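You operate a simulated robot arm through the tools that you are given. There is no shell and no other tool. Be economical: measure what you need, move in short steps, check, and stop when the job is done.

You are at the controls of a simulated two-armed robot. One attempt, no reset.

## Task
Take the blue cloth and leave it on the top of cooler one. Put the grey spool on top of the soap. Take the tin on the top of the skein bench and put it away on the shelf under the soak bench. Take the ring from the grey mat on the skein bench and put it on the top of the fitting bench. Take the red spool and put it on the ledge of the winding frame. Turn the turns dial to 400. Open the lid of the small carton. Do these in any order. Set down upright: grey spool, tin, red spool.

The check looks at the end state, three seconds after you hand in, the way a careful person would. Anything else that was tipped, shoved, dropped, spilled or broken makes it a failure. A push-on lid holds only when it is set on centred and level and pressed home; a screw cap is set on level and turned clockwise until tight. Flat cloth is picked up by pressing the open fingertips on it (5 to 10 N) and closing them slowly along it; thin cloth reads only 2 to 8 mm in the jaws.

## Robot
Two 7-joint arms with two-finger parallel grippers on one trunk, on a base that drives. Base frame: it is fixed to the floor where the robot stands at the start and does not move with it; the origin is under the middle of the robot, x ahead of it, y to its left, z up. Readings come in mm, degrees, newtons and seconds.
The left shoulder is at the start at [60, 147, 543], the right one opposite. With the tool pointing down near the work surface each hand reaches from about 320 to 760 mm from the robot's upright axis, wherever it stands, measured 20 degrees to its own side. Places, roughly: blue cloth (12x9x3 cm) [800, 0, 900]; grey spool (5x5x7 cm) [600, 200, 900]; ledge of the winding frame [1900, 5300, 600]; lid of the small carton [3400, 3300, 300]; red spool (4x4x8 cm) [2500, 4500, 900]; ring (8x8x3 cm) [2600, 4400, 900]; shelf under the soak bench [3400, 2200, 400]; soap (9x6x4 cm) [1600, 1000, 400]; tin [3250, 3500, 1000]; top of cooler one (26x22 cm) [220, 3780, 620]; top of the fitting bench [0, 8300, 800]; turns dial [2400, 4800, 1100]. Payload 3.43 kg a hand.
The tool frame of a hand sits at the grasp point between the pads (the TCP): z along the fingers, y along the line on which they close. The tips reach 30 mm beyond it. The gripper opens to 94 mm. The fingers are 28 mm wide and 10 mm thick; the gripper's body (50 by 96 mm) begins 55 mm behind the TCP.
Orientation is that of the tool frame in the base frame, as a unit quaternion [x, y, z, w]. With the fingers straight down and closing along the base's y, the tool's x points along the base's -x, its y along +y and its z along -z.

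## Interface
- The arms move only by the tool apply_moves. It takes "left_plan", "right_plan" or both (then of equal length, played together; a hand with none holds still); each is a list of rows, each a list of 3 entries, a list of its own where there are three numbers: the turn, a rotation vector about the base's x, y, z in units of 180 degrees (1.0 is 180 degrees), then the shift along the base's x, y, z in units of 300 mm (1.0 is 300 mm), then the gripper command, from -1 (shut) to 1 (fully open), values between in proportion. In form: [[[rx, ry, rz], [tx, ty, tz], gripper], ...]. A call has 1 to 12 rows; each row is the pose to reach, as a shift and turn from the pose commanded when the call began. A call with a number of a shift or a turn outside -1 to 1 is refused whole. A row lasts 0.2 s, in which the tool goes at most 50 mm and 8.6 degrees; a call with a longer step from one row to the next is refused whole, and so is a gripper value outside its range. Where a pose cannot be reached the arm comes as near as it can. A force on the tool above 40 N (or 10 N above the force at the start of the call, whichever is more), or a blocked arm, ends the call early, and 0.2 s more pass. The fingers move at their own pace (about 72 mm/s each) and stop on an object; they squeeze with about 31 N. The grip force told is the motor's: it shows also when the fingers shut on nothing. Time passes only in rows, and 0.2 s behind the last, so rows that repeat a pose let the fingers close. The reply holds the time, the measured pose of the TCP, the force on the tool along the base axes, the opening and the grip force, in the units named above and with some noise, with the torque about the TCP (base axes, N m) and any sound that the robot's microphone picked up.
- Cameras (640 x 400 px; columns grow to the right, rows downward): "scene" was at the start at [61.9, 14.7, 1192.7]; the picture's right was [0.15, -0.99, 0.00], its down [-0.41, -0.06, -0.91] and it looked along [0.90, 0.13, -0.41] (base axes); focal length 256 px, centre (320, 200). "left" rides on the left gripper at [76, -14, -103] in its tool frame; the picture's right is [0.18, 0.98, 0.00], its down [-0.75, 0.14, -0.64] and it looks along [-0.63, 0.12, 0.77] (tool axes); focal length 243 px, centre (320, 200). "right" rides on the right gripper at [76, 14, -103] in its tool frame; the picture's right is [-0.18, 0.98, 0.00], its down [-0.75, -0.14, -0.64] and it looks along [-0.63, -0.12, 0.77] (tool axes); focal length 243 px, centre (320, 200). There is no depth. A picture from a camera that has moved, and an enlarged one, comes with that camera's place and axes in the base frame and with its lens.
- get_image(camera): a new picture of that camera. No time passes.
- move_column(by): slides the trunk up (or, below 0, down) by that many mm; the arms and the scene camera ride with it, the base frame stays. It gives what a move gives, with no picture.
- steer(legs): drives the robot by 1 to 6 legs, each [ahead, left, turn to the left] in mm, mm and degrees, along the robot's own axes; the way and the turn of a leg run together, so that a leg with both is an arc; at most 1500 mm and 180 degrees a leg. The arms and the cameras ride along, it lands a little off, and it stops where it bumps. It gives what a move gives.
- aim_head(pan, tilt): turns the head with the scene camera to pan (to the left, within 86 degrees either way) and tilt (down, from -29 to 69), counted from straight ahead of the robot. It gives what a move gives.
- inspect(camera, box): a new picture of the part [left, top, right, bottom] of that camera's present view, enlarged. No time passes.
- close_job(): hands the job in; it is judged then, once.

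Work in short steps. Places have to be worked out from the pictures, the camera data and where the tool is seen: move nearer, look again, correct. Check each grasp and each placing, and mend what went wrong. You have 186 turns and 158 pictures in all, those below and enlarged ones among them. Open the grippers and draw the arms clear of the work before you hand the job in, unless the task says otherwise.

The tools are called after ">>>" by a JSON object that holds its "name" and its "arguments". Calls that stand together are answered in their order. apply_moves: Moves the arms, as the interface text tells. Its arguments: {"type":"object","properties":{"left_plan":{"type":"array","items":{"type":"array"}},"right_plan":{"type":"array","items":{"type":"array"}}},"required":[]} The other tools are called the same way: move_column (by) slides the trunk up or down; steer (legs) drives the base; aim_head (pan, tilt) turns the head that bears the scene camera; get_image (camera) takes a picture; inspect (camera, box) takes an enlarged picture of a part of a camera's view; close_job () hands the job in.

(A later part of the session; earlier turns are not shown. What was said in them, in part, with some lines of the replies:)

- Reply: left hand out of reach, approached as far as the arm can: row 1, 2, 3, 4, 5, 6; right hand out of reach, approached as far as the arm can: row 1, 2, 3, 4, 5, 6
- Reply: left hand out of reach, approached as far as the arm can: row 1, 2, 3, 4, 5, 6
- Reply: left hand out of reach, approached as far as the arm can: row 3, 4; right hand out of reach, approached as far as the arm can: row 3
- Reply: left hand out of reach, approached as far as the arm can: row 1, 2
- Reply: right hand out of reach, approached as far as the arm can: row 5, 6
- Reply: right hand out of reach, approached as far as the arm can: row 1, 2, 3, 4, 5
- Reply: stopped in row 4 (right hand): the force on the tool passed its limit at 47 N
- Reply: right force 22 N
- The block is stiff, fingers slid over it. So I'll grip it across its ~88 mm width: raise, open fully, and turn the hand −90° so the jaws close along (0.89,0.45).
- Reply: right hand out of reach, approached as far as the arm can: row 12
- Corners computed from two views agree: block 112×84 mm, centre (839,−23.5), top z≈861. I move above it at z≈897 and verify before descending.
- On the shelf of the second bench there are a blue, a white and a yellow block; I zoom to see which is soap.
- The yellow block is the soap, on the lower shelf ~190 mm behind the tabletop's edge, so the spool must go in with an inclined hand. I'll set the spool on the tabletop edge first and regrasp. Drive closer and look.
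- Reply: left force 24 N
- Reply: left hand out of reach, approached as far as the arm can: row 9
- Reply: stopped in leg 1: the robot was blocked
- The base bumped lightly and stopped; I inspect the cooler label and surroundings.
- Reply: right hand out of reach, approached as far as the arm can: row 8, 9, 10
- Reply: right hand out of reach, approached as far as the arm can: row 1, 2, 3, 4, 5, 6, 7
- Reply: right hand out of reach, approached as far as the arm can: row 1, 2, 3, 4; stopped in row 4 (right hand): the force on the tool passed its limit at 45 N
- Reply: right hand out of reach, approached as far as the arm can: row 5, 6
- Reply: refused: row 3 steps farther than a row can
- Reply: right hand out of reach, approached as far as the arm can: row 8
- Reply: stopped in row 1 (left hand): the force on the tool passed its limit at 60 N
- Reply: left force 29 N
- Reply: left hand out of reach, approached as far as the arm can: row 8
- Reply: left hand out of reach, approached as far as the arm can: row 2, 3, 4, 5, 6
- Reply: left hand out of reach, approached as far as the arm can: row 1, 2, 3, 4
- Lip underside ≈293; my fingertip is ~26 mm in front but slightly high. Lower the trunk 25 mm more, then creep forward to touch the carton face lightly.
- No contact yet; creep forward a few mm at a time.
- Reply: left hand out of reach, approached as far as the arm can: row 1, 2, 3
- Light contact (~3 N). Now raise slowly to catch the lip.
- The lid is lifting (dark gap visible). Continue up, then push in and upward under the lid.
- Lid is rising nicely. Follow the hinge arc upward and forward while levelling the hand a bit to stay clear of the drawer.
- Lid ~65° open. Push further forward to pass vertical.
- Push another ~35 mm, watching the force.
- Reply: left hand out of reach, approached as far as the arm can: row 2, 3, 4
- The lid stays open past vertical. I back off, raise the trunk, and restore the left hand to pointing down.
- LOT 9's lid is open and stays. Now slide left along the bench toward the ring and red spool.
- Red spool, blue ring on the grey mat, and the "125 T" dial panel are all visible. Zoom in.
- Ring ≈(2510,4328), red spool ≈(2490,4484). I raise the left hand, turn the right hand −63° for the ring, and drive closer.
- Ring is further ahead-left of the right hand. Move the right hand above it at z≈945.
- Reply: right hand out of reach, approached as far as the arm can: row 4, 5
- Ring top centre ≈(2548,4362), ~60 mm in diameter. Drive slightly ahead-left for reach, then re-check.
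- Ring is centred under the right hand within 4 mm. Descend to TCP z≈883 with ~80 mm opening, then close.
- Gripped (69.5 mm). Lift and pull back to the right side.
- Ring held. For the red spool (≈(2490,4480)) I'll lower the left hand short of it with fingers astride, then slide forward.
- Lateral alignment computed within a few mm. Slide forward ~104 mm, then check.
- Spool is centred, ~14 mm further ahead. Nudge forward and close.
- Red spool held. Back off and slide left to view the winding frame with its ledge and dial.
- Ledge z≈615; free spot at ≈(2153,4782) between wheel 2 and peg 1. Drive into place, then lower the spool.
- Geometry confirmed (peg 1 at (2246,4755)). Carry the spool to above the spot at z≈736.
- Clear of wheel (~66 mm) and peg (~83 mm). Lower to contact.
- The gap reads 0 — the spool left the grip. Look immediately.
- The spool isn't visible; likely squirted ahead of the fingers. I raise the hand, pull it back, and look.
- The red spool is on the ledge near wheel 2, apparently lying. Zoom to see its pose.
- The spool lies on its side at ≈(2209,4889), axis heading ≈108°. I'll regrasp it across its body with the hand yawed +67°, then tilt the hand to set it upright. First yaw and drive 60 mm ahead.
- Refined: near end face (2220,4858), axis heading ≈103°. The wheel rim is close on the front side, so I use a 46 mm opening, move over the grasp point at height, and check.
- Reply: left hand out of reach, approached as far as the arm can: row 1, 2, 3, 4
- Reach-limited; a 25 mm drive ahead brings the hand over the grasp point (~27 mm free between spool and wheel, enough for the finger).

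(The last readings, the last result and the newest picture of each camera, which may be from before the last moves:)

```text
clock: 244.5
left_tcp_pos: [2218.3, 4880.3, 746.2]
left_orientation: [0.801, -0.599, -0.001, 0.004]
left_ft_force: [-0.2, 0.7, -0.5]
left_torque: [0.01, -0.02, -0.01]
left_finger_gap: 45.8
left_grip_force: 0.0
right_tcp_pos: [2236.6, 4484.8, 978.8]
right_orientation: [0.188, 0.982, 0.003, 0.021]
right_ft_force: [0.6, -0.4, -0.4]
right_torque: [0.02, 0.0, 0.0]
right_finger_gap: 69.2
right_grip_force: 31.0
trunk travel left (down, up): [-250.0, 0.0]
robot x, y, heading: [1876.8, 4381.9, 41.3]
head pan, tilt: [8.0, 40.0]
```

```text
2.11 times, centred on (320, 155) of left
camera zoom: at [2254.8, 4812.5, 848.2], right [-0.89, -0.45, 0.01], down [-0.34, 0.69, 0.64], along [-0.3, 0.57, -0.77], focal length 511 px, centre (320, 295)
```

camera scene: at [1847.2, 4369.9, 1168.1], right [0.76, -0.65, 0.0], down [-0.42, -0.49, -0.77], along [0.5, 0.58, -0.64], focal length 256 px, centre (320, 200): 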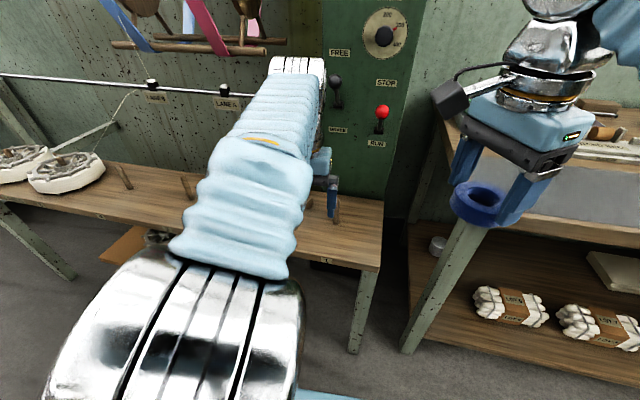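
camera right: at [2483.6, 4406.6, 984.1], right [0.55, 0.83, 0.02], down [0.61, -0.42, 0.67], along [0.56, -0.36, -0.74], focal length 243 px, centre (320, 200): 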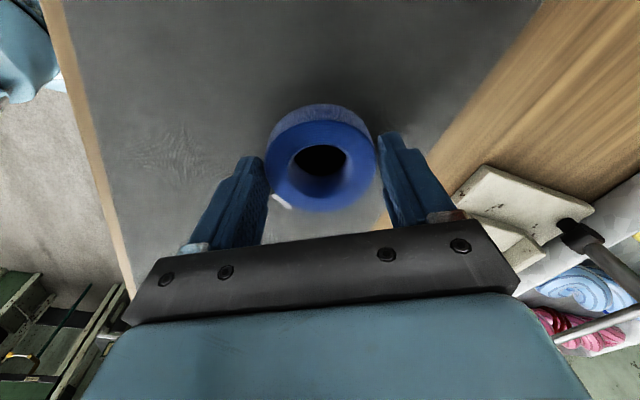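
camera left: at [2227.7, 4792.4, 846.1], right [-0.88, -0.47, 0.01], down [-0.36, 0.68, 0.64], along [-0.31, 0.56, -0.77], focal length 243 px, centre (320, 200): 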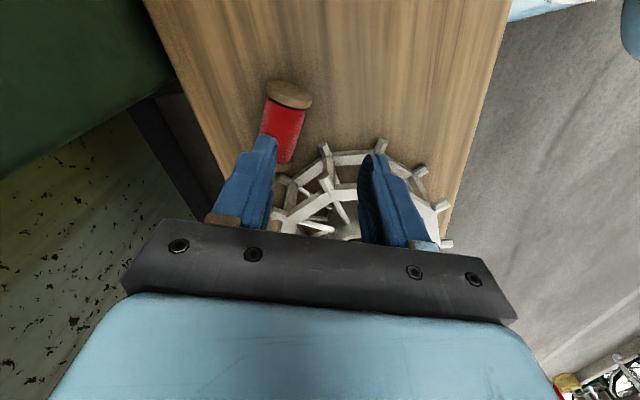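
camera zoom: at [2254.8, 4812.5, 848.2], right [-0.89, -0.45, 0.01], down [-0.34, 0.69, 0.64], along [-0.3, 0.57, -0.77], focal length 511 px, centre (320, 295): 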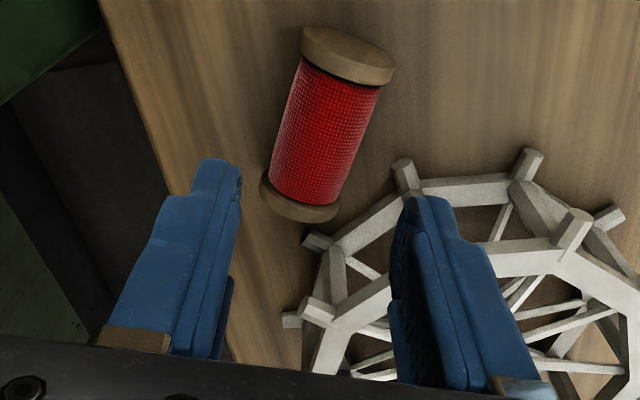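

Center (2212,4889), axis heading ≈98.5°. Rotate −8°, shift −5 mm, widen to 54 mm and descend to z≈652, then check.

>>> {"name": "apply_moves", "arguments": {"left_plan": [[[0, 0, -0.022], [-0.01, 0.002, -0.03], 0.15], [[0, 0, -0.044], [-0.017, 0.004, -0.08], 0.15], [[0, 0, -0.044], [-0.017, 0.004, -0.18], 0.15], [[0, 0, -0.044], [-0.017, 0.004, -0.26], 0.15], [[0, 0, -0.044], [-0.017, 0.004, -0.31], 0.15], [[0, 0, -0.044], [-0.017, 0.004, -0.31], 0.15]]}}

>>> {"name": "get_image", "arguments": {"camera": "left"}}

```text
clock: 245.3
left_tcp_pos: [2213.8, 4880.9, 716.1]
left_orientation: [0.758, -0.653, -0.001, -0.001]
left_ft_force: [-1.2, -2.9, 10.0]
left_torque: [-0.03, 0.37, 0.16]
left_finger_gap: 54.5
left_grip_force: 0.2
right_tcp_pos: [2236.6, 4483.5, 980.5]
right_orientation: [0.188, 0.982, 0.005, 0.022]
right_ft_force: [-0.1, 0.2, 0.0]
right_torque: [0.0, 0.0, 0.0]
right_finger_gap: 69.4
right_grip_force: 31.2
trunk travel left (down, up): [-250.0, 0.0]
robot x, y, heading: [1879.2, 4383.4, 41.4]
head pan, tilt: [8.0, 40.0]
stopped in row 3 (left hand): the force on the tool passed its limit at 53 N (the readings are from after the stop); the commanded pose is now the measured one
```

```text
20 pictures are left
camera left: at [2240.1, 4807.7, 817.3], right [-0.95, -0.33, 0.0], down [-0.25, 0.72, 0.64], along [-0.21, 0.61, -0.77], focal length 243 px, centre (320, 200)
```

left: 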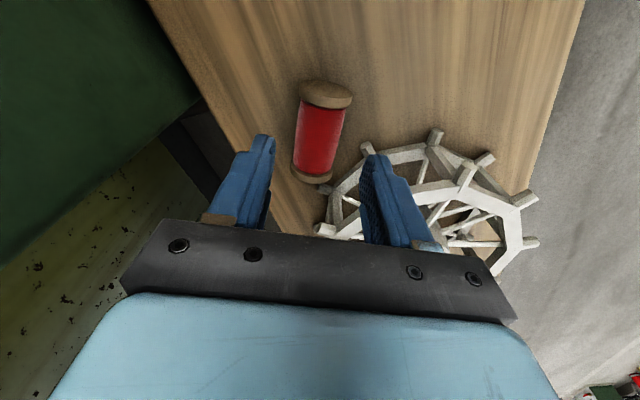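

The front finger touched the wheel's upper spoke. I raise, shift 17 mm toward the spool's near end (away from that spoke), narrow to 47 mm, and descend again.

>>> {"name": "apply_moves", "arguments": {"left_plan": [[[0, 0, 0], [0, 0, 0.05], 0.15], [[0, 0, 0], [0.008, -0.056, 0.07], 0.0], [[0, 0, 0], [0.008, -0.056, 0.0], 0.0], [[0, 0, 0], [0.008, -0.056, -0.06], 0.0], [[0, 0, 0], [0.008, -0.056, -0.14], 0.0], [[0, 0, 0], [0.008, -0.056, -0.205], 0.0], [[0, 0, 0], [0.008, -0.056, -0.205], 0.0]]}}

>>> {"name": "get_image", "arguments": {"camera": "left"}}

```text
clock: 246.9
left_tcp_pos: [2215.7, 4867.1, 653.6]
left_orientation: [0.757, -0.654, -0.001, 0.001]
left_ft_force: [-0.5, 0.1, 0.2]
left_torque: [-0.04, 0.01, 0.03]
left_finger_gap: 47.0
left_grip_force: 0.0
right_tcp_pos: [2237.1, 4485.1, 979.4]
right_orientation: [0.189, 0.982, 0.003, 0.021]
right_ft_force: [0.5, -1.0, -0.4]
right_torque: [-0.01, -0.01, 0.04]
right_finger_gap: 69.3
right_grip_force: 31.1
trunk travel left (down, up): [-250.0, 0.0]
robot x, y, heading: [1877.1, 4380.2, 41.3]
head pan, tilt: [8.0, 40.0]
```

```text
19 pictures are left
camera left: at [2241.1, 4793.6, 755.6], right [-0.95, -0.33, 0.0], down [-0.25, 0.72, 0.64], along [-0.21, 0.61, -0.77], focal length 243 px, centre (320, 200)
```

left: 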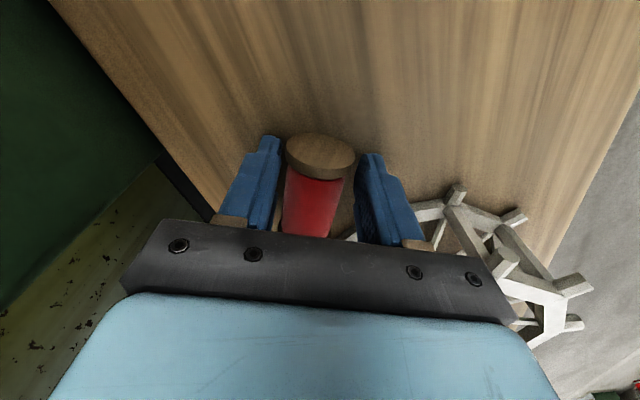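

Well straddled. Close, then lift to clear the wheel.

>>> {"name": "apply_moves", "arguments": {"left_plan": [[[0, 0, 0], [0, 0, -0.012], 0.0], [[0, 0, 0], [0, 0, -0.012], -0.2], [[0, 0, 0], [0, 0, -0.012], -0.5], [[0, 0, 0], [0, 0, -0.012], -1], [[0, 0, 0], [0, 0, -0.012], -1], [[0, 0, 0], [0, 0, 0.05], -1], [[0, 0, 0], [0, 0, 0.15], -1], [[0, 0, 0], [0, 0, 0.28], -1], [[0, 0, 0], [-0.05, -0.05, 0.4], -1], [[0, 0, 0], [-0.12, -0.12, 0.5], -1]]}}

>>> {"name": "get_image", "arguments": {"camera": "left"}}

```text
clock: 249.1
left_tcp_pos: [2181.5, 4827.1, 803.6]
left_orientation: [0.757, -0.653, -0.002, 0.001]
left_ft_force: [0.1, -0.8, -0.8]
left_torque: [-0.03, 0.0, 0.0]
left_finger_gap: 37.0
left_grip_force: 31.1
right_tcp_pos: [2237.5, 4484.9, 978.4]
right_orientation: [0.188, 0.982, 0.003, 0.02]
right_ft_force: [0.8, 0.8, -0.9]
right_torque: [-0.02, 0.0, 0.0]
right_finger_gap: 69.4
right_grip_force: 31.0
trunk travel left (down, up): [-250.0, 0.0]
robot x, y, heading: [1880.2, 4380.3, 41.0]
head pan, tilt: [8.0, 40.0]
```

```text
18 pictures are left
camera left: at [2207.2, 4754.0, 904.8], right [-0.95, -0.33, 0.0], down [-0.25, 0.72, 0.64], along [-0.21, 0.61, -0.77], focal length 243 px, centre (320, 200)
```

left: 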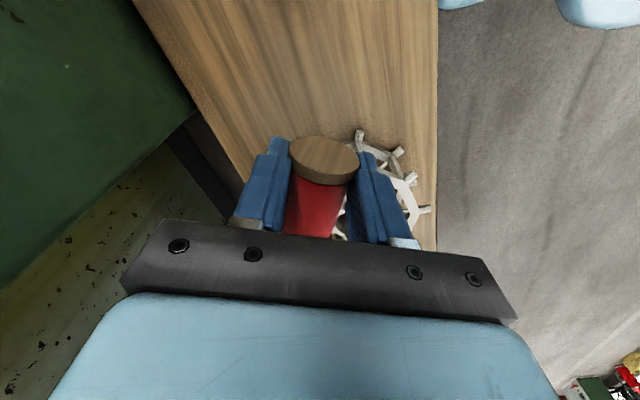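

Spool held. I back the robot 150 mm (so the hand can go horizontal), yaw to the robot heading, then pitch the hand 80° to bring the spool upright.

>>> {"name": "steer", "arguments": {"legs": [[-150, 0, 0]]}}

>>> {"name": "apply_moves", "arguments": {"left_plan": [[[0, 0, -0.0457], [0, 0, 0.02], -1], [[0, 0, -0.0914], [0, 0, 0.04], -1], [[0, 0, -0.137], [0, 0, 0.06], -1], [[0, 0, -0.183], [0, 0, 0.06], -1], [[0, 0, -0.2285], [0, 0, 0.06], -1], [[0, 0, -0.274], [0, 0, 0.06], -1], [[0, 0, -0.32], [0, 0, 0.06], -1]]}}

>>> {"name": "apply_moves", "arguments": {"left_plan": [[[0.02915, -0.03355, 0], [0, 0, 0], -1], [[0.0583, -0.0671, 0], [0, 0, 0], -1], [[0.08745, -0.10065, 0], [0, 0, 0], -1], [[0.1166, -0.1342, 0], [0, 0, 0], -1], [[0.14575, -0.16775, 0], [0, 0, 0], -1], [[0.1749, -0.2013, 0], [0, 0, 0], -1], [[0.20405, -0.23485, 0], [0, 0, 0], -1], [[0.2332, -0.2684, 0], [0, 0, 0], -1], [[0.26235, -0.30195, 0], [0, 0, 0], -1], [[0.2915, -0.3355, 0], [0, 0, 0], -1]]}}

>>> {"name": "get_image", "arguments": {"camera": "left"}}

>>> {"name": "get_image", "arguments": {"camera": "scene"}}

```text
clock: 250.4
left_tcp_pos: [2069.7, 4727.8, 801.6]
left_orientation: [0.757, -0.653, -0.001, 0.001]
left_ft_force: [-0.5, -0.9, -0.5]
left_torque: [-0.03, 0.0, -0.01]
left_finger_gap: 36.5
left_grip_force: 30.6
right_tcp_pos: [2123.5, 4387.0, 978.9]
right_orientation: [0.19, 0.982, 0.003, 0.02]
right_ft_force: [0.7, -0.2, 0.5]
right_torque: [-0.03, 0.0, 0.01]
right_finger_gap: 69.2
right_grip_force: 30.5
trunk travel left (down, up): [-250.0, 0.0]
robot x, y, heading: [1769.1, 4284.2, 41.3]
head pan, tilt: [8.0, 40.0]
```

```text
clock: 252.1
left_tcp_pos: [2069.9, 4727.0, 818.9]
left_orientation: [-0.347, 0.938, 0.001, -0.001]
left_ft_force: [0.5, 0.0, -1.4]
left_torque: [0.0, 0.02, -0.02]
left_finger_gap: 37.0
left_grip_force: 31.1
right_tcp_pos: [2123.9, 4386.9, 978.6]
right_orientation: [0.189, 0.982, 0.004, 0.02]
right_ft_force: [0.4, -0.1, -1.1]
right_torque: [-0.02, -0.01, -0.01]
right_finger_gap: 68.9
right_grip_force: 30.5
trunk travel left (down, up): [-250.0, 0.0]
robot x, y, heading: [1762.6, 4283.4, 41.1]
head pan, tilt: [8.0, 40.0]
```

```text
clock: 254.2
left_tcp_pos: [2068.4, 4726.5, 820.7]
left_orientation: [-0.269, 0.717, 0.228, 0.601]
left_ft_force: [0.9, 1.1, -1.1]
left_torque: [-0.02, 0.04, -0.01]
left_finger_gap: 36.8
left_grip_force: 30.7
right_tcp_pos: [2123.7, 4386.3, 979.3]
right_orientation: [0.189, 0.982, 0.004, 0.02]
right_ft_force: [0.2, -1.1, 0.3]
right_torque: [0.01, -0.01, -0.01]
right_finger_gap: 69.0
right_grip_force: 31.2
trunk travel left (down, up): [-250.0, 0.0]
robot x, y, heading: [1767.6, 4286.4, 41.2]
head pan, tilt: [8.0, 40.0]
```

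```text
17 pictures are left
camera left: at [1991.9, 4642.6, 762.4], right [-0.67, 0.72, -0.18], down [-0.47, -0.23, 0.85], along [0.57, 0.66, 0.49], focal length 243 px, centre (320, 200)
```

left: 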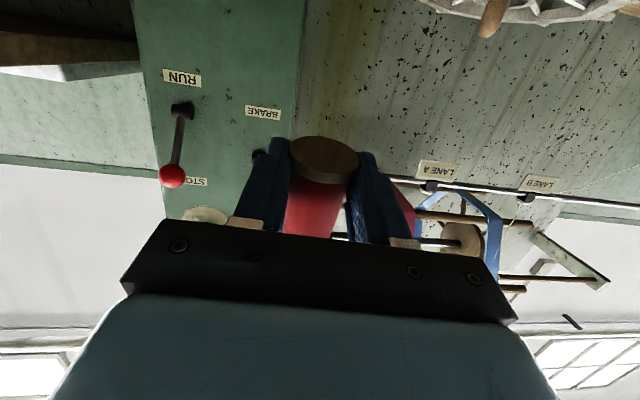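

```text
16 pictures are left
camera scene: at [1801.1, 4329.5, 1168.1], right [0.76, -0.65, 0.0], down [-0.42, -0.49, -0.77], along [0.5, 0.58, -0.64], focal length 256 px, centre (320, 200)
```

scene: 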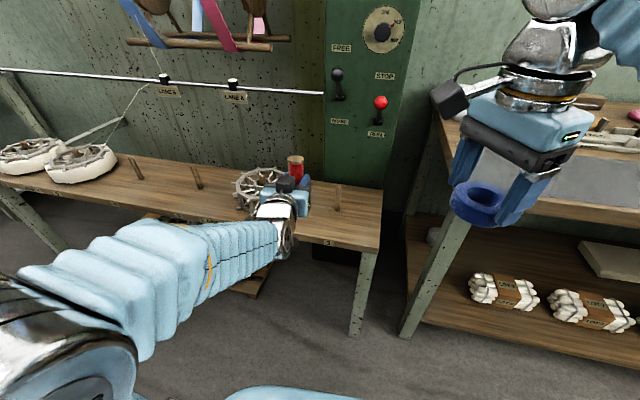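

The spool is upright in the hand. Move over the spot (2123,4756) and lower to z≈680.

>>> {"name": "apply_moves", "arguments": {"left_plan": [[[0, 0, 0], [0.07, 0.03, -0.1], -1], [[0, 0, 0], [0.137, 0.058, -0.22], -1], [[0, 0, 0], [0.137, 0.058, -0.36], -1], [[0, 0, 0], [0.137, 0.058, -0.46], -1], [[0, 0, 0], [0.137, 0.058, -0.46], -1]]}}

>>> {"name": "inspect", "arguments": {"camera": "scene", "box": [220, 130, 400, 290]}}

```text
clock: 255.4
left_tcp_pos: [2113.1, 4743.3, 682.3]
left_orientation: [-0.269, 0.718, 0.228, 0.6]
left_ft_force: [-0.3, -0.3, -0.5]
left_torque: [-0.02, 0.01, -0.03]
left_finger_gap: 36.6
left_grip_force: 31.1
right_tcp_pos: [2124.3, 4387.0, 978.2]
right_orientation: [0.189, 0.982, 0.003, 0.02]
right_ft_force: [-0.4, 0.0, 0.1]
right_torque: [0.0, 0.02, -0.03]
right_finger_gap: 68.8
right_grip_force: 30.8
trunk travel left (down, up): [-250.0, 0.0]
robot x, y, heading: [1767.5, 4284.8, 41.4]
head pan, tilt: [8.0, 40.0]
```

```text
2.50 times, centred on (310, 210) of scene
camera zoom: at [1801.2, 4329.6, 1168.1], right [0.76, -0.65, 0.0], down [-0.42, -0.49, -0.77], along [0.5, 0.58, -0.64], focal length 640 px, centre (345, 175)
```

zoom: 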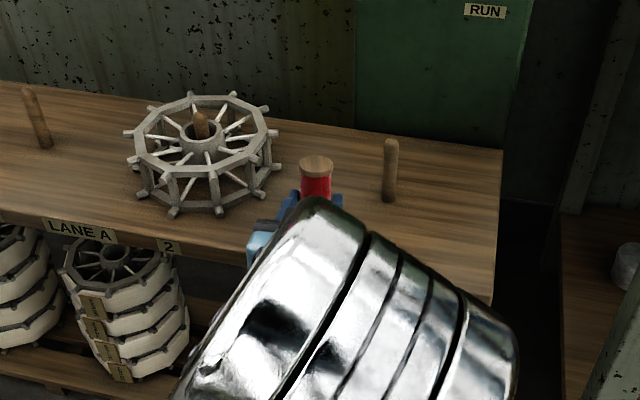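

Lower to contact in small steps.

>>> {"name": "apply_moves", "arguments": {"left_plan": [[[0, 0, 0], [0, 0, -0.08], -1], [[0, 0, 0], [0, 0, -0.125], -1], [[0, 0, 0], [0, 0, -0.145], -1], [[0, 0, 0], [0, 0, -0.16], -1], [[0, 0, 0], [0, 0, -0.17], -1]]}}

>>> {"name": "get_image", "arguments": {"camera": "left"}}

```text
clock: 256.8
left_tcp_pos: [2111.3, 4745.6, 638.5]
left_orientation: [-0.267, 0.711, 0.229, 0.609]
left_ft_force: [0.7, 0.5, 15.3]
left_torque: [0.33, -0.36, 0.1]
left_finger_gap: 36.6
left_grip_force: 30.8
right_tcp_pos: [2125.1, 4385.7, 979.2]
right_orientation: [0.19, 0.982, 0.003, 0.02]
right_ft_force: [0.6, 0.1, 0.4]
right_torque: [0.02, 0.0, 0.0]
right_finger_gap: 68.9
right_grip_force: 30.7
trunk travel left (down, up): [-250.0, 0.0]
robot x, y, heading: [1766.7, 4282.1, 41.4]
head pan, tilt: [8.0, 40.0]
stopped in row 5 (left hand): the force on the tool passed its limit at 42 N (the readings are from after the stop); the commanded pose is now the measured one
```

```text
14 pictures are left
camera left: at [2036.7, 4661.4, 577.9], right [-0.67, 0.72, -0.18], down [-0.48, -0.24, 0.84], along [0.57, 0.65, 0.51], focal length 243 px, centre (320, 200)
```

left: 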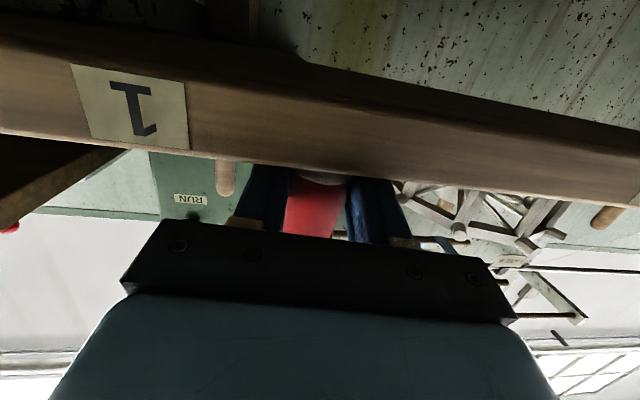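

Contact. Ease up 1 mm, open slowly, then back straight out.

>>> {"name": "apply_moves", "arguments": {"left_plan": [[[0, 0, 0], [0, 0, 0.003], -0.6], [[0, 0, 0], [0, 0, 0.003], -0.2], [[0, 0, 0], [0, 0, 0.003], -0.05], [[0, 0, 0], [0, 0, 0.003], 0.1], [[0, 0, 0], [0, 0, 0.003], 0.3], [[0, 0, 0], [-0.05, -0.044, 0.005], 0.3], [[0, 0, 0], [-0.12, -0.105, 0.02], 0.3], [[0, 0, 0], [-0.22, -0.19, 0.05], 0.3]]}}

>>> {"name": "inspect", "arguments": {"camera": "scene", "box": [220, 130, 400, 290]}}

```text
clock: 258.6
left_tcp_pos: [2073.5, 4701.9, 649.5]
left_orientation: [-0.267, 0.714, 0.228, 0.605]
left_ft_force: [0.0, -0.6, 0.5]
left_torque: [-0.02, 0.03, 0.01]
left_finger_gap: 61.1
left_grip_force: 0.1
left hand out of reach, approached as far as the arm can: row 8
right_tcp_pos: [2125.4, 4386.1, 978.5]
right_orientation: [0.189, 0.982, 0.004, 0.02]
right_ft_force: [0.2, 0.5, 0.2]
right_torque: [0.01, 0.0, -0.02]
right_finger_gap: 69.1
right_grip_force: 30.7
trunk travel left (down, up): [-250.0, 0.0]
robot x, y, heading: [1767.0, 4283.4, 41.2]
head pan, tilt: [8.0, 40.0]
```

```text
2.50 times, centred on (310, 210) of scene
camera zoom: at [1800.9, 4329.3, 1167.8], right [0.76, -0.65, 0.0], down [-0.42, -0.49, -0.77], along [0.5, 0.58, -0.64], focal length 640 px, centre (345, 175)
```

zoom: 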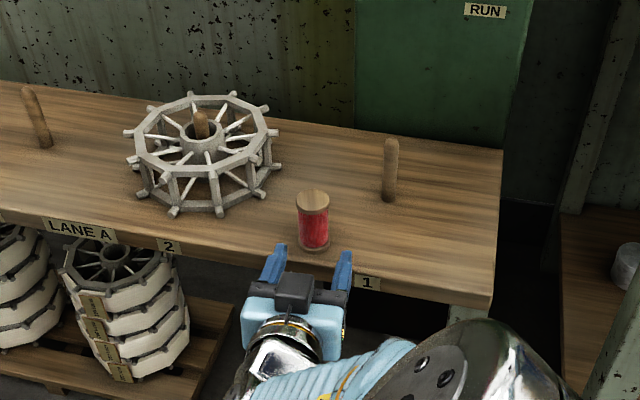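

The red spool stands upright on the ledge. Next the dial (≈(2378,4778,1089)): raise the left hand, level it horizontally, and pre-roll −30°.

>>> {"name": "apply_moves", "arguments": {"left_plan": [[[0, 0, 0], [-0.02, -0.02, 0.15], 0.3], [[0, 0, 0], [-0.02, -0.02, 0.3], 0.5], [[0, 0, 0], [-0.02, -0.02, 0.45], 0.5], [[0.0183, -0.0209, 0], [-0.02, -0.02, 0.6], 0.5], [[0.0366, -0.0418, 0], [-0.02, -0.02, 0.75], 0.5], [[0.0366, -0.0418, 0], [-0.02, -0.02, 0.9], 0.5], [[0.0366, -0.0418, 0], [-0.02, -0.02, 1.0], 0.5]]}}

>>> {"name": "apply_moves", "arguments": {"left_plan": [[[-0.031, -0.0275, 0], [0, 0, 0.12], 0.5], [[-0.062, -0.055, 0], [0, 0, 0.24], 0.5], [[-0.093, -0.0825, 0], [0, 0, 0.36], 0.5], [[-0.125, -0.11, 0], [0, 0, 0.46], 0.5], [[-0.125, -0.11, 0], [0, 0, 0.46], 0.5]]}}

>>> {"name": "steer", "arguments": {"legs": [[0, -80, 0]]}}

>>> {"name": "aim_head", "arguments": {"pan": 0, "tilt": 8}}

>>> {"name": "get_image", "arguments": {"camera": "scene"}}

```text
clock: 260.2
left_tcp_pos: [2067.7, 4695.5, 950.4]
left_orientation: [-0.245, 0.657, 0.25, 0.667]
left_ft_force: [-0.9, -0.1, -0.1]
left_torque: [0.02, 0.02, 0.02]
left_finger_gap: 70.5
left_grip_force: 0.1
left hand out of reach, approached as far as the arm can: row 1
right_tcp_pos: [2124.1, 4386.8, 979.5]
right_orientation: [0.189, 0.982, 0.003, 0.02]
right_ft_force: [0.0, 0.3, -0.5]
right_torque: [-0.01, 0.02, 0.01]
right_finger_gap: 68.9
right_grip_force: 31.4
trunk travel left (down, up): [-250.0, 0.0]
robot x, y, heading: [1765.9, 4282.8, 41.2]
head pan, tilt: [8.0, 40.0]
```

```text
clock: 261.4
left_tcp_pos: [2068.0, 4691.0, 1087.6]
left_orientation: [-0.411, 0.57, 0.072, 0.708]
left_ft_force: [0.0, -0.2, -0.5]
left_torque: [0.03, -0.02, 0.03]
left_finger_gap: 70.3
left_grip_force: 0.1
right_tcp_pos: [2124.7, 4386.3, 979.1]
right_orientation: [0.189, 0.982, 0.003, 0.021]
right_ft_force: [-0.3, -1.3, -0.4]
right_torque: [-0.02, 0.01, -0.01]
right_finger_gap: 68.9
right_grip_force: 30.6
trunk travel left (down, up): [-250.0, 0.0]
robot x, y, heading: [1766.5, 4283.8, 41.1]
head pan, tilt: [8.0, 40.0]
```

```text
clock: 262.4
left_tcp_pos: [2123.6, 4632.4, 1087.3]
left_orientation: [-0.409, 0.57, 0.071, 0.709]
left_ft_force: [0.3, -0.4, 0.1]
left_torque: [0.01, -0.01, 0.02]
left_finger_gap: 70.5
left_grip_force: 0.1
right_tcp_pos: [2177.1, 4325.5, 979.4]
right_orientation: [0.19, 0.982, 0.004, 0.02]
right_ft_force: [-0.5, 0.3, -0.3]
right_torque: [-0.03, 0.01, 0.0]
right_finger_gap: 69.0
right_grip_force: 30.8
trunk travel left (down, up): [-250.0, 0.0]
robot x, y, heading: [1818.8, 4223.8, 41.1]
head pan, tilt: [8.0, 40.0]
```

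```text
clock: 263.4
left_tcp_pos: [2123.1, 4629.6, 1086.4]
left_orientation: [-0.41, 0.57, 0.072, 0.708]
left_ft_force: [-0.1, 0.7, 0.0]
left_torque: [-0.04, 0.04, 0.0]
left_finger_gap: 70.4
left_grip_force: 0.1
right_tcp_pos: [2177.6, 4325.8, 978.2]
right_orientation: [0.19, 0.982, 0.002, 0.02]
right_ft_force: [0.3, -0.1, -0.1]
right_torque: [-0.01, 0.05, -0.01]
right_finger_gap: 69.0
right_grip_force: 30.6
trunk travel left (down, up): [-250.0, 0.0]
robot x, y, heading: [1819.6, 4224.1, 41.3]
head pan, tilt: [0.0, 8.0]
```

```text
12 pictures are left
camera scene: at [1868.0, 4265.6, 1218.9], right [0.66, -0.75, 0.0], down [-0.11, -0.09, -0.99], along [0.75, 0.65, -0.14], focal length 256 px, centre (320, 200)
```

scene: 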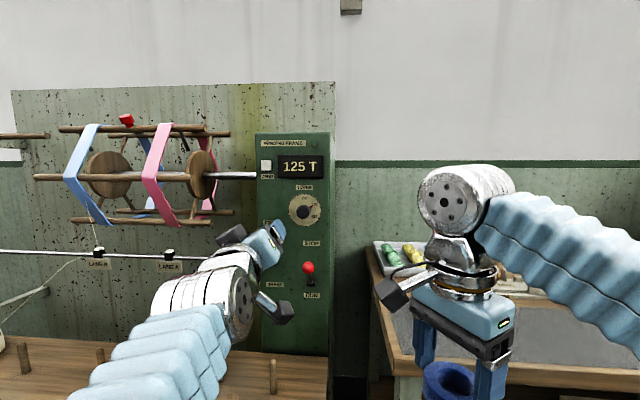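

Head-on view of the dial. One zoom to measure angles and position.

>>> {"name": "inspect", "arguments": {"camera": "scene", "box": [260, 170, 350, 250]}}

```text
5.00 times, centred on (305, 210) of scene
camera zoom: at [1868.0, 4265.6, 1218.9], right [0.66, -0.75, 0.0], down [-0.11, -0.09, -0.99], along [0.75, 0.65, -0.14], focal length 1279 px, centre (395, 150)
```

zoom: 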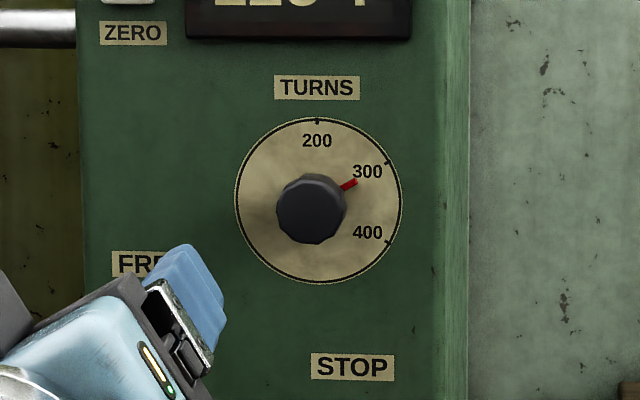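

Pointer is at 300 (60°); 400 is at 121°, so +60° clockwise is needed. Dial centre ≈(2398,4785,1084). Shift the hand right 66 mm, then drive ahead 160.

>>> {"name": "apply_moves", "arguments": {"left_plan": [[[0, 0, 0], [0.075, -0.083, -0.005], 0.5], [[0, 0, 0], [0.146, -0.165, -0.008], 0.5], [[0, 0, 0], [0.146, -0.165, -0.008], 0.5]]}}

>>> {"name": "steer", "arguments": {"legs": [[160, 0, 0]]}}

>>> {"name": "get_image", "arguments": {"camera": "left"}}

```text
clock: 264.2
left_tcp_pos: [2160.4, 4590.9, 1083.6]
left_orientation: [-0.427, 0.569, 0.018, 0.703]
left_ft_force: [-0.1, 0.8, -0.6]
left_torque: [-0.02, 0.0, 0.03]
left_finger_gap: 70.6
left_grip_force: 0.2
right_tcp_pos: [2175.6, 4324.9, 978.8]
right_orientation: [0.19, 0.982, 0.002, 0.019]
right_ft_force: [-0.2, 0.0, -0.8]
right_torque: [-0.01, -0.04, 0.03]
right_finger_gap: 68.8
right_grip_force: 30.6
trunk travel left (down, up): [-250.0, 0.0]
robot x, y, heading: [1821.8, 4223.1, 40.8]
head pan, tilt: [0.0, 8.0]
```

```text
clock: 265.6
left_tcp_pos: [2276.6, 4699.6, 1084.3]
left_orientation: [-0.43, 0.568, 0.021, 0.701]
left_ft_force: [-0.9, -0.3, -0.6]
left_torque: [0.0, -0.05, 0.03]
left_finger_gap: 70.4
left_grip_force: 0.1
right_tcp_pos: [2295.1, 4430.7, 979.7]
right_orientation: [0.187, 0.982, 0.004, 0.021]
right_ft_force: [0.3, -0.5, 0.9]
right_torque: [0.0, 0.0, 0.01]
right_finger_gap: 69.0
right_grip_force: 31.0
trunk travel left (down, up): [-250.0, 0.0]
robot x, y, heading: [1940.8, 4325.7, 41.4]
head pan, tilt: [0.0, 8.0]
```

```text
10 pictures are left
camera left: at [2230.8, 4591.6, 1030.0], right [-0.44, 0.53, -0.72], down [-0.84, 0.03, 0.54], along [0.31, 0.84, 0.43], focal length 243 px, centre (320, 200)
```

left: 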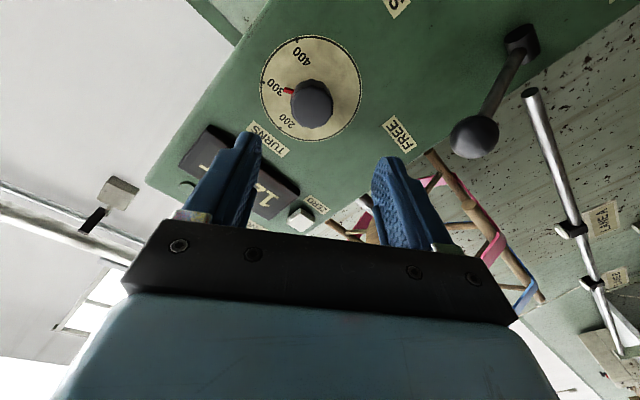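

Knob is 8 mm right of the finger axis, ~126 mm ahead. Advance 106 mm with an 8.5 mm right correction.

>>> {"name": "apply_moves", "arguments": {"left_plan": [[[0, 0, 0], [0.1, 0.06, 0], 0.5], [[0, 0, 0], [0.2, 0.13, 0], 0.5], [[0, 0, 0], [0.293, 0.2, 0], 0.5], [[0, 0, 0], [0.293, 0.2, 0], 0.5]]}}

>>> {"name": "get_image", "arguments": {"camera": "left"}}

```text
clock: 266.6
left_tcp_pos: [2366.0, 4760.3, 1087.2]
left_orientation: [-0.43, 0.568, 0.022, 0.701]
left_ft_force: [-0.9, 0.2, -0.5]
left_torque: [-0.01, -0.02, 0.0]
left_finger_gap: 70.5
left_grip_force: 0.1
right_tcp_pos: [2295.5, 4430.2, 979.5]
right_orientation: [0.187, 0.982, 0.003, 0.02]
right_ft_force: [-0.1, 0.6, -0.2]
right_torque: [0.0, -0.01, 0.0]
right_finger_gap: 69.1
right_grip_force: 31.1
trunk travel left (down, up): [-250.0, 0.0]
robot x, y, heading: [1939.8, 4331.1, 41.5]
head pan, tilt: [0.0, 8.0]
```

```text
9 pictures are left
camera left: at [2320.6, 4652.4, 1032.6], right [-0.44, 0.53, -0.72], down [-0.84, 0.03, 0.54], along [0.31, 0.84, 0.43], focal length 243 px, centre (320, 200)
```

left: 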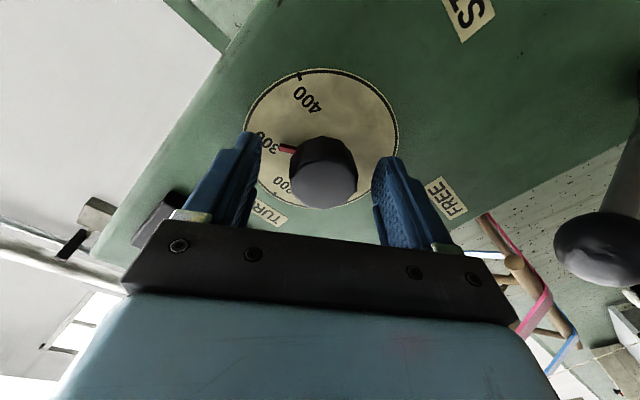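

Knob is between the pads. Close, then roll +60° clockwise about the finger axis.

>>> {"name": "apply_moves", "arguments": {"left_plan": [[[0, 0, 0], [0, 0, 0], 0.1], [[0, 0, 0], [0, 0, 0], -0.3], [[0, 0, 0], [0, 0, 0], -1], [[0, 0, 0], [0, 0, 0], -1], [[0, 0, 0], [0, 0, 0], -1]]}}

>>> {"name": "apply_moves", "arguments": {"left_plan": [[[0.0324, 0.0261, 0], [0, 0, 0], -1], [[0.0648, 0.0522, 0], [0, 0, 0], -1], [[0.0972, 0.0784, 0], [0, 0, 0], -1], [[0.1296, 0.1045, 0], [0, 0, 0], -1], [[0.162, 0.1306, 0], [0, 0, 0], -1], [[0.1945, 0.1567, 0], [0, 0, 0], -1], [[0.2269, 0.1829, 0], [0, 0, 0], -1], [[0.2593, 0.209, 0], [0, 0, 0], -1], [[0.2593, 0.209, 0], [0, 0, 0], -1]]}}

>>> {"name": "get_image", "arguments": {"camera": "left"}}

```text
clock: 267.8
left_tcp_pos: [2364.8, 4761.2, 1084.6]
left_orientation: [-0.431, 0.568, 0.021, 0.701]
left_ft_force: [-8.9, 3.0, -11.4]
left_torque: [0.18, -0.34, -0.35]
left_finger_gap: 37.7
left_grip_force: 45.3
right_tcp_pos: [2295.6, 4431.0, 978.2]
right_orientation: [0.188, 0.982, 0.004, 0.02]
right_ft_force: [-0.4, -0.2, -0.2]
right_torque: [-0.02, 0.01, 0.03]
right_finger_gap: 69.1
right_grip_force: 31.0
trunk travel left (down, up): [-250.0, 0.0]
robot x, y, heading: [1936.0, 4324.1, 41.4]
head pan, tilt: [0.0, 8.0]
```

```text
clock: 269.8
left_tcp_pos: [2363.2, 4761.1, 1083.8]
left_orientation: [-0.093, 0.704, 0.375, 0.596]
left_ft_force: [10.1, 21.0, 21.6]
left_torque: [-0.37, -0.23, -0.76]
left_finger_gap: 37.7
left_grip_force: 44.6
right_tcp_pos: [2296.3, 4431.9, 978.9]
right_orientation: [0.187, 0.982, 0.001, 0.02]
right_ft_force: [-0.1, 0.1, -0.6]
right_torque: [0.05, 0.01, -0.02]
right_finger_gap: 68.8
right_grip_force: 31.2
trunk travel left (down, up): [-250.0, 0.0]
robot x, y, heading: [1938.1, 4329.2, 41.4]
head pan, tilt: [0.0, 8.0]
```

```text
8 pictures are left
camera left: at [2272.8, 4710.4, 1008.5], right [-0.62, 0.75, 0.24], down [-0.37, -0.55, 0.75], along [0.69, 0.37, 0.62], focal length 243 px, centre (320, 200)
```

left: 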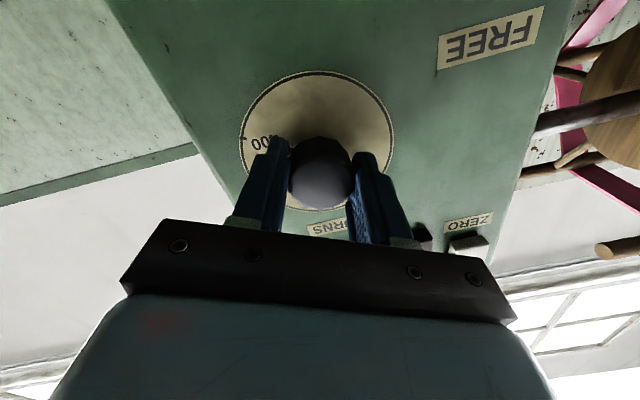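

Rotated. Open and withdraw 90 mm to check the pointer.

>>> {"name": "apply_moves", "arguments": {"left_plan": [[[0, 0, 0], [0, 0, 0], -0.3], [[0, 0, 0], [0, 0, 0], 0.3], [[0, 0, 0], [0, 0, 0], 0.5], [[0, 0, 0], [-0.1, -0.08, 0], 0.5], [[0, 0, 0], [-0.22, -0.18, 0], 0.5], [[0, 0, 0], [-0.33, -0.27, 0], 0.5]]}}

>>> {"name": "inspect", "arguments": {"camera": "left", "box": [220, 40, 420, 180]}}

```text
clock: 271.2
left_tcp_pos: [2261.0, 4678.3, 1081.2]
left_orientation: [-0.093, 0.704, 0.374, 0.596]
left_ft_force: [0.2, 0.2, -0.1]
left_torque: [0.0, -0.02, 0.01]
left_finger_gap: 70.4
left_grip_force: 0.1
right_tcp_pos: [2296.5, 4430.2, 979.6]
right_orientation: [0.187, 0.982, 0.003, 0.02]
right_ft_force: [-0.4, 0.1, -0.2]
right_torque: [-0.01, 0.02, 0.04]
right_finger_gap: 69.0
right_grip_force: 31.6
trunk travel left (down, up): [-250.0, 0.0]
robot x, y, heading: [1936.7, 4324.1, 41.2]
head pan, tilt: [0.0, 8.0]
```

```text
2.86 times, centred on (320, 110) of left
camera zoom: at [2170.5, 4626.5, 1005.3], right [-0.62, 0.75, 0.24], down [-0.37, -0.55, 0.75], along [0.69, 0.37, 0.62], focal length 693 px, centre (320, 457)
```

zoom: 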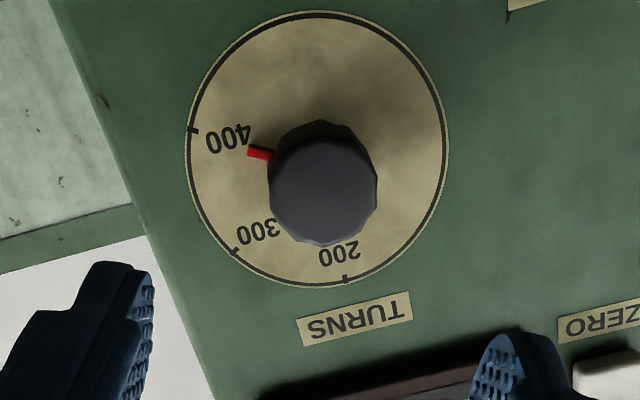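

Pointer looks very near 400. I move the hand aside and verify with one head-on zoom.

>>> {"name": "apply_moves", "arguments": {"left_plan": [[[0, 0, 0], [-0.08, 0.05, -0.12], 0.5], [[0, 0, 0], [-0.16, 0.1, -0.24], 0.5], [[0, 0, 0], [-0.22, 0.14, -0.36], 0.5], [[0, 0, 0], [-0.25, 0.14, -0.5], 0.5]]}}

>>> {"name": "inspect", "arguments": {"camera": "scene", "box": [230, 160, 340, 260]}}

```text
clock: 272.2
left_tcp_pos: [2186.9, 4720.5, 932.8]
left_orientation: [-0.093, 0.704, 0.374, 0.597]
left_ft_force: [1.4, 0.4, -0.5]
left_torque: [0.02, -0.01, -0.01]
left_finger_gap: 70.6
left_grip_force: 0.0
right_tcp_pos: [2296.1, 4430.8, 979.7]
right_orientation: [0.188, 0.982, 0.003, 0.021]
right_ft_force: [0.7, 0.7, 0.9]
right_torque: [0.02, 0.01, -0.01]
right_finger_gap: 69.0
right_grip_force: 30.8
trunk travel left (down, up): [-250.0, 0.0]
robot x, y, heading: [1933.5, 4328.2, 41.3]
head pan, tilt: [0.0, 8.0]
```

```text
4.00 times, centred on (285, 210) of scene
camera zoom: at [1986.3, 4369.6, 1219.1], right [0.66, -0.75, 0.0], down [-0.1, -0.09, -0.99], along [0.74, 0.65, -0.14], focal length 1023 px, centre (460, 160)
```

zoom: 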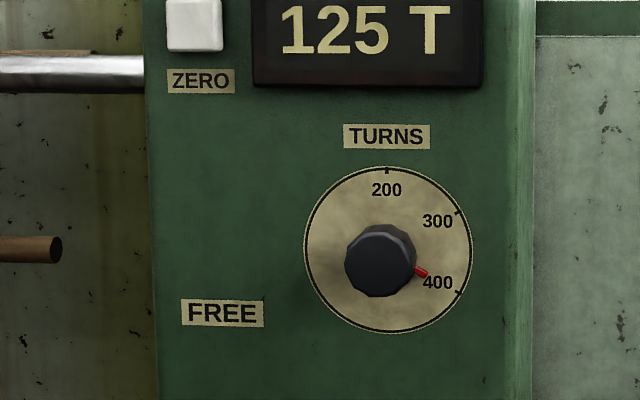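

The dial reads 400 within reading accuracy. Now carry the ring to the fitting bench: back into the aisle, slide left, and look ahead with the head panned left.

>>> {"name": "steer", "arguments": {"legs": [[-380, 0, 0], [0, 1450, 0]]}}

>>> {"name": "aim_head", "arguments": {"pan": 60, "tilt": 14}}

>>> {"name": "get_image", "arguments": {"camera": "scene"}}

```text
clock: 281.4
left_tcp_pos: [945.4, 5555.9, 933.4]
left_orientation: [-0.093, 0.704, 0.374, 0.597]
left_ft_force: [-0.3, 0.2, -0.4]
left_torque: [0.01, 0.02, 0.01]
left_finger_gap: 70.4
left_grip_force: 0.1
right_tcp_pos: [1054.6, 5265.6, 980.0]
right_orientation: [0.188, 0.982, 0.002, 0.02]
right_ft_force: [-0.2, -0.9, 0.0]
right_torque: [-0.02, 0.01, 0.02]
right_finger_gap: 68.8
right_grip_force: 30.8
trunk travel left (down, up): [-250.0, 0.0]
robot x, y, heading: [697.1, 5162.3, 41.2]
head pan, tilt: [0.0, 8.0]
```

```text
clock: 282.7
left_tcp_pos: [946.3, 5555.8, 931.9]
left_orientation: [-0.092, 0.705, 0.372, 0.597]
left_ft_force: [-0.1, 0.0, -0.4]
left_torque: [0.02, -0.03, 0.0]
left_finger_gap: 70.5
left_grip_force: 0.1
right_tcp_pos: [1053.4, 5265.9, 979.5]
right_orientation: [0.187, 0.982, 0.003, 0.02]
right_ft_force: [-0.9, 0.0, -1.0]
right_torque: [0.01, 0.0, 0.01]
right_finger_gap: 68.8
right_grip_force: 30.6
trunk travel left (down, up): [-250.0, 0.0]
robot x, y, heading: [697.2, 5166.1, 41.2]
head pan, tilt: [60.0, 14.0]
```

```text
5 pictures are left
camera scene: at [656.8, 5236.4, 1209.3], right [0.98, 0.19, 0.0], down [0.05, -0.24, -0.97], along [-0.19, 0.95, -0.24], focal length 256 px, centre (320, 200)
```

scene: 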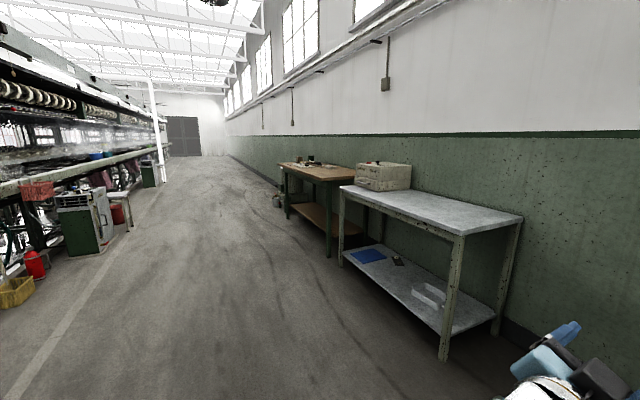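

The wooden-topped bench (z≈800) matches the fitting bench. Slide left ~2.4 m along the aisle, then look ahead.

>>> {"name": "steer", "arguments": {"legs": [[0, 1215, 0], [0, 1215, 0], [350, 0, 0]]}}

>>> {"name": "aim_head", "arguments": {"pan": -5, "tilt": 25}}

>>> {"name": "get_image", "arguments": {"camera": "scene"}}

```text
clock: 296.9
left_tcp_pos: [-382.6, 7684.1, 933.7]
left_orientation: [-0.07, 0.707, 0.355, 0.608]
left_ft_force: [0.7, -0.4, -0.2]
left_torque: [-0.01, -0.01, -0.01]
left_finger_gap: 70.4
left_grip_force: 0.0
right_tcp_pos: [-292.3, 7386.7, 979.6]
right_orientation: [0.219, 0.976, 0.003, 0.02]
right_ft_force: [0.4, 0.0, -0.9]
right_torque: [-0.02, -0.02, -0.04]
right_finger_gap: 69.0
right_grip_force: 30.8
trunk travel left (down, up): [-250.0, 0.0]
robot x, y, heading: [-656.9, 7306.1, 37.5]
head pan, tilt: [60.0, 14.0]
```

```text
clock: 298.2
left_tcp_pos: [-381.9, 7684.4, 931.9]
left_orientation: [-0.07, 0.707, 0.354, 0.609]
left_ft_force: [-0.3, 0.0, -0.6]
left_torque: [0.01, 0.03, 0.03]
left_finger_gap: 70.4
left_grip_force: 0.0
right_tcp_pos: [-292.5, 7387.9, 979.1]
right_orientation: [0.219, 0.976, 0.002, 0.02]
right_ft_force: [-0.1, -0.4, 0.0]
right_torque: [0.01, 0.0, 0.04]
right_finger_gap: 68.8
right_grip_force: 31.4
trunk travel left (down, up): [-250.0, 0.0]
robot x, y, heading: [-656.5, 7310.5, 37.7]
head pan, tilt: [-5.0, 25.0]
```

```text
4 pictures are left
camera scene: at [-601.0, 7340.0, 1191.4], right [0.54, -0.84, 0.0], down [-0.36, -0.23, -0.91], along [0.76, 0.49, -0.42], focal length 256 px, centre (320, 200)
```

scene: 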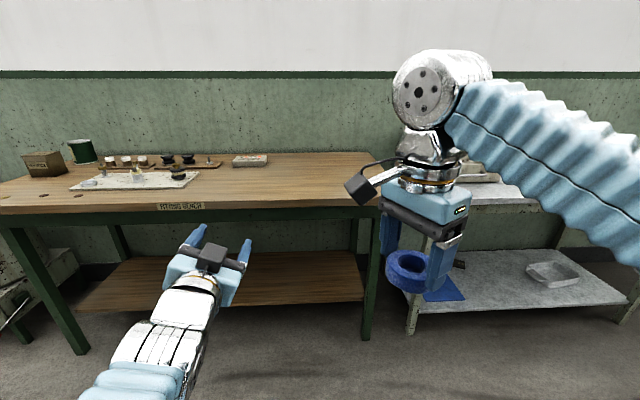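

It's labelled FITTING BENCH, with a clear right half. I raise and retract the left hand, then drive so the right hand can place the ring at ≈(129,7950).

>>> {"name": "apply_moves", "arguments": {"left_plan": [[[0, 0, 0], [-0.04, -0.03, 0.12], 0.5], [[0, 0, 0], [-0.1, -0.08, 0.22], 0.5], [[0, 0, 0], [-0.17, -0.13, 0.3], 0.5], [[0, 0, 0], [-0.25, -0.19, 0.38], 0.5]]}}

>>> {"name": "steer", "arguments": {"legs": [[0, 120, 0], [480, 0, 0]]}}

>>> {"name": "apply_moves", "arguments": {"right_plan": [[[0, 0, 0], [0.08, 0.1, -0.02], -1], [[0, 0, 0], [0.18, 0.2, -0.05], -1], [[0, 0, 0], [0.28, 0.29, -0.1], -1], [[0, 0, 0], [0.38, 0.37, -0.16], -1], [[0, 0, 0], [0.46, 0.42, -0.25], -1], [[0, 0, 0], [0.46, 0.42, -0.33], -1]]}}

>>> {"name": "get_image", "arguments": {"camera": "right"}}

```text
clock: 299.2
left_tcp_pos: [-457.8, 7627.5, 1047.7]
left_orientation: [-0.071, 0.707, 0.355, 0.608]
left_ft_force: [0.1, -0.3, 0.2]
left_torque: [0.02, -0.02, 0.01]
left_finger_gap: 70.5
left_grip_force: 0.2
right_tcp_pos: [-292.8, 7387.3, 978.7]
right_orientation: [0.219, 0.976, 0.002, 0.02]
right_ft_force: [0.1, 0.3, -0.2]
right_torque: [-0.01, 0.01, -0.01]
right_finger_gap: 68.8
right_grip_force: 31.0
trunk travel left (down, up): [-250.0, 0.0]
robot x, y, heading: [-657.9, 7306.2, 37.6]
head pan, tilt: [-5.0, 25.0]
```

```text
clock: 302.9
left_tcp_pos: [-147.1, 8016.0, 1049.2]
left_orientation: [-0.067, 0.707, 0.353, 0.609]
left_ft_force: [0.0, -0.4, 0.1]
left_torque: [0.0, -0.01, -0.01]
left_finger_gap: 70.7
left_grip_force: 0.1
right_tcp_pos: [17.1, 7775.6, 979.5]
right_orientation: [0.222, 0.975, 0.003, 0.021]
right_ft_force: [0.0, 0.1, -0.2]
right_torque: [0.0, 0.03, 0.01]
right_finger_gap: 69.0
right_grip_force: 31.0
trunk travel left (down, up): [-250.0, 0.0]
robot x, y, heading: [-345.0, 7694.3, 37.3]
head pan, tilt: [-5.0, 25.0]
```

```text
clock: 304.4
left_tcp_pos: [-146.7, 8017.5, 1049.9]
left_orientation: [-0.068, 0.707, 0.354, 0.609]
left_ft_force: [0.3, -0.1, 0.5]
left_torque: [-0.01, 0.0, 0.02]
left_finger_gap: 70.5
left_grip_force: 0.0
right_tcp_pos: [154.6, 7900.4, 883.7]
right_orientation: [0.222, 0.975, 0.007, 0.021]
right_ft_force: [3.1, 0.9, 21.8]
right_torque: [-0.66, 0.08, 0.08]
right_finger_gap: 68.9
right_grip_force: 30.9
trunk travel left (down, up): [-250.0, 0.0]
robot x, y, heading: [-349.5, 7698.8, 37.7]
head pan, tilt: [-5.0, 25.0]
```

```text
3 pictures are left
camera right: at [87.8, 7945.5, 983.7], right [0.59, 0.81, 0.03], down [0.59, -0.45, 0.67], along [0.55, -0.38, -0.74], focal length 243 px, centre (320, 200)
```

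right: 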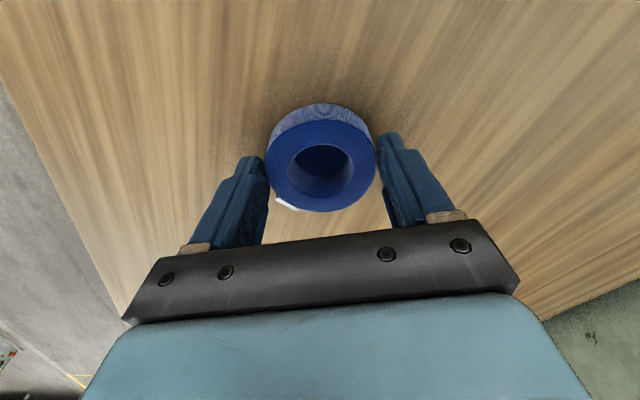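

The ring is already resting on the bench top (contact at TCP z≈884), in a clear area. Ease, open, and rise.

>>> {"name": "apply_moves", "arguments": {"right_plan": [[[0, 0, 0], [0, 0, 0.006], -1], [[0, 0, 0], [0, 0, 0.006], 0.6], [[0, 0, 0], [0, 0, 0.006], 0.85], [[0, 0, 0], [0, 0, 0.006], 0.85], [[0, 0, 0], [0, 0, 0.06], 0.85], [[0, 0, 0], [-0.02, -0.02, 0.16], 0.85], [[0, 0, 0], [-0.12, -0.1, 0.24], 0.85], [[0, 0, 0], [-0.24, -0.18, 0.3], 0.85]]}}

>>> {"name": "get_image", "arguments": {"camera": "right"}}

```text
clock: 306.1
left_tcp_pos: [-146.7, 8016.4, 1047.4]
left_orientation: [-0.069, 0.707, 0.354, 0.609]
left_ft_force: [0.8, 0.7, 0.2]
left_torque: [-0.01, 0.01, 0.01]
left_finger_gap: 70.4
left_grip_force: 0.0
right_tcp_pos: [82.8, 7848.1, 970.4]
right_orientation: [0.221, 0.975, 0.003, 0.02]
right_ft_force: [-0.7, 0.0, -0.1]
right_torque: [0.0, 0.02, 0.0]
right_finger_gap: 87.0
right_grip_force: 0.1
trunk travel left (down, up): [-250.0, 0.0]
robot x, y, heading: [-347.5, 7699.7, 37.7]
head pan, tilt: [-5.0, 25.0]
```

```text
2 pictures are left
camera right: at [16.9, 7893.5, 1071.1], right [0.59, 0.81, 0.02], down [0.59, -0.45, 0.67], along [0.55, -0.38, -0.74], focal length 243 px, centre (320, 200)
```

right: 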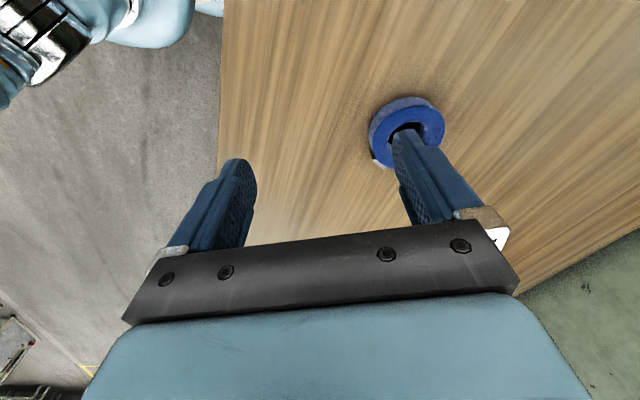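

The ring lies flat on the fitting bench. I back the robot away so both arms are clear.

>>> {"name": "steer", "arguments": {"legs": [[-450, 0, 0]]}}

>>> {"name": "get_image", "arguments": {"camera": "scene"}}

```text
clock: 308.9
left_tcp_pos: [-514.0, 7738.6, 1048.8]
left_orientation: [-0.076, 0.706, 0.359, 0.605]
left_ft_force: [-0.6, -0.2, -0.1]
left_torque: [-0.02, 0.0, 0.03]
left_finger_gap: 70.5
left_grip_force: 0.0
right_tcp_pos: [-282.6, 7575.0, 970.8]
right_orientation: [0.213, 0.977, 0.003, 0.02]
right_ft_force: [-0.3, 1.3, 0.7]
right_torque: [-0.01, -0.02, 0.03]
right_finger_gap: 86.9
right_grip_force: 0.1
trunk travel left (down, up): [-250.0, 0.0]
robot x, y, heading: [-705.9, 7415.9, 38.4]
head pan, tilt: [-5.0, 25.0]
```

```text
1 pictures are left
camera scene: at [-654.1, 7448.3, 1191.4], right [0.55, -0.83, 0.0], down [-0.35, -0.23, -0.91], along [0.76, 0.5, -0.42], focal length 256 px, centre (320, 200)
```

scene: 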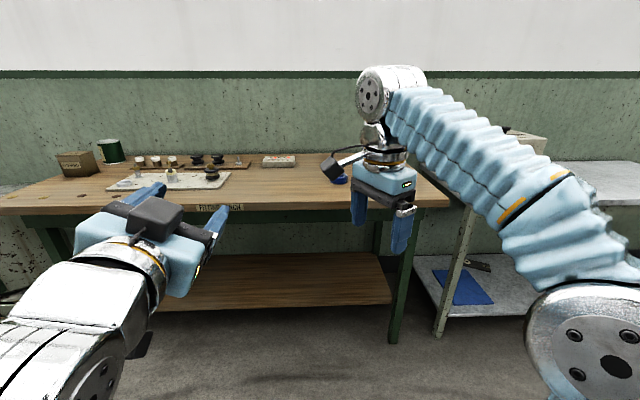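

All seven tasks are done and both arms are clear, so I hand the job in.

>>> {"name": "close_job", "arguments": {}}

```text
The job is handed in.
```

All seven tasks are done and the job is handed in, but a few things may count against it:
- **Dial:** it reads 400 to within a few degrees.
- **Red spool:** it slipped from the grip and fell onto the ledge. I picked it up again, and it now stands upright there.
- **Bumps and wrinkles:** the base bumped something lightly beside cooler one, and one finger touched the wheel on the winding frame ledge. A cloth mat on the bench above the soap got slightly wrinkled.
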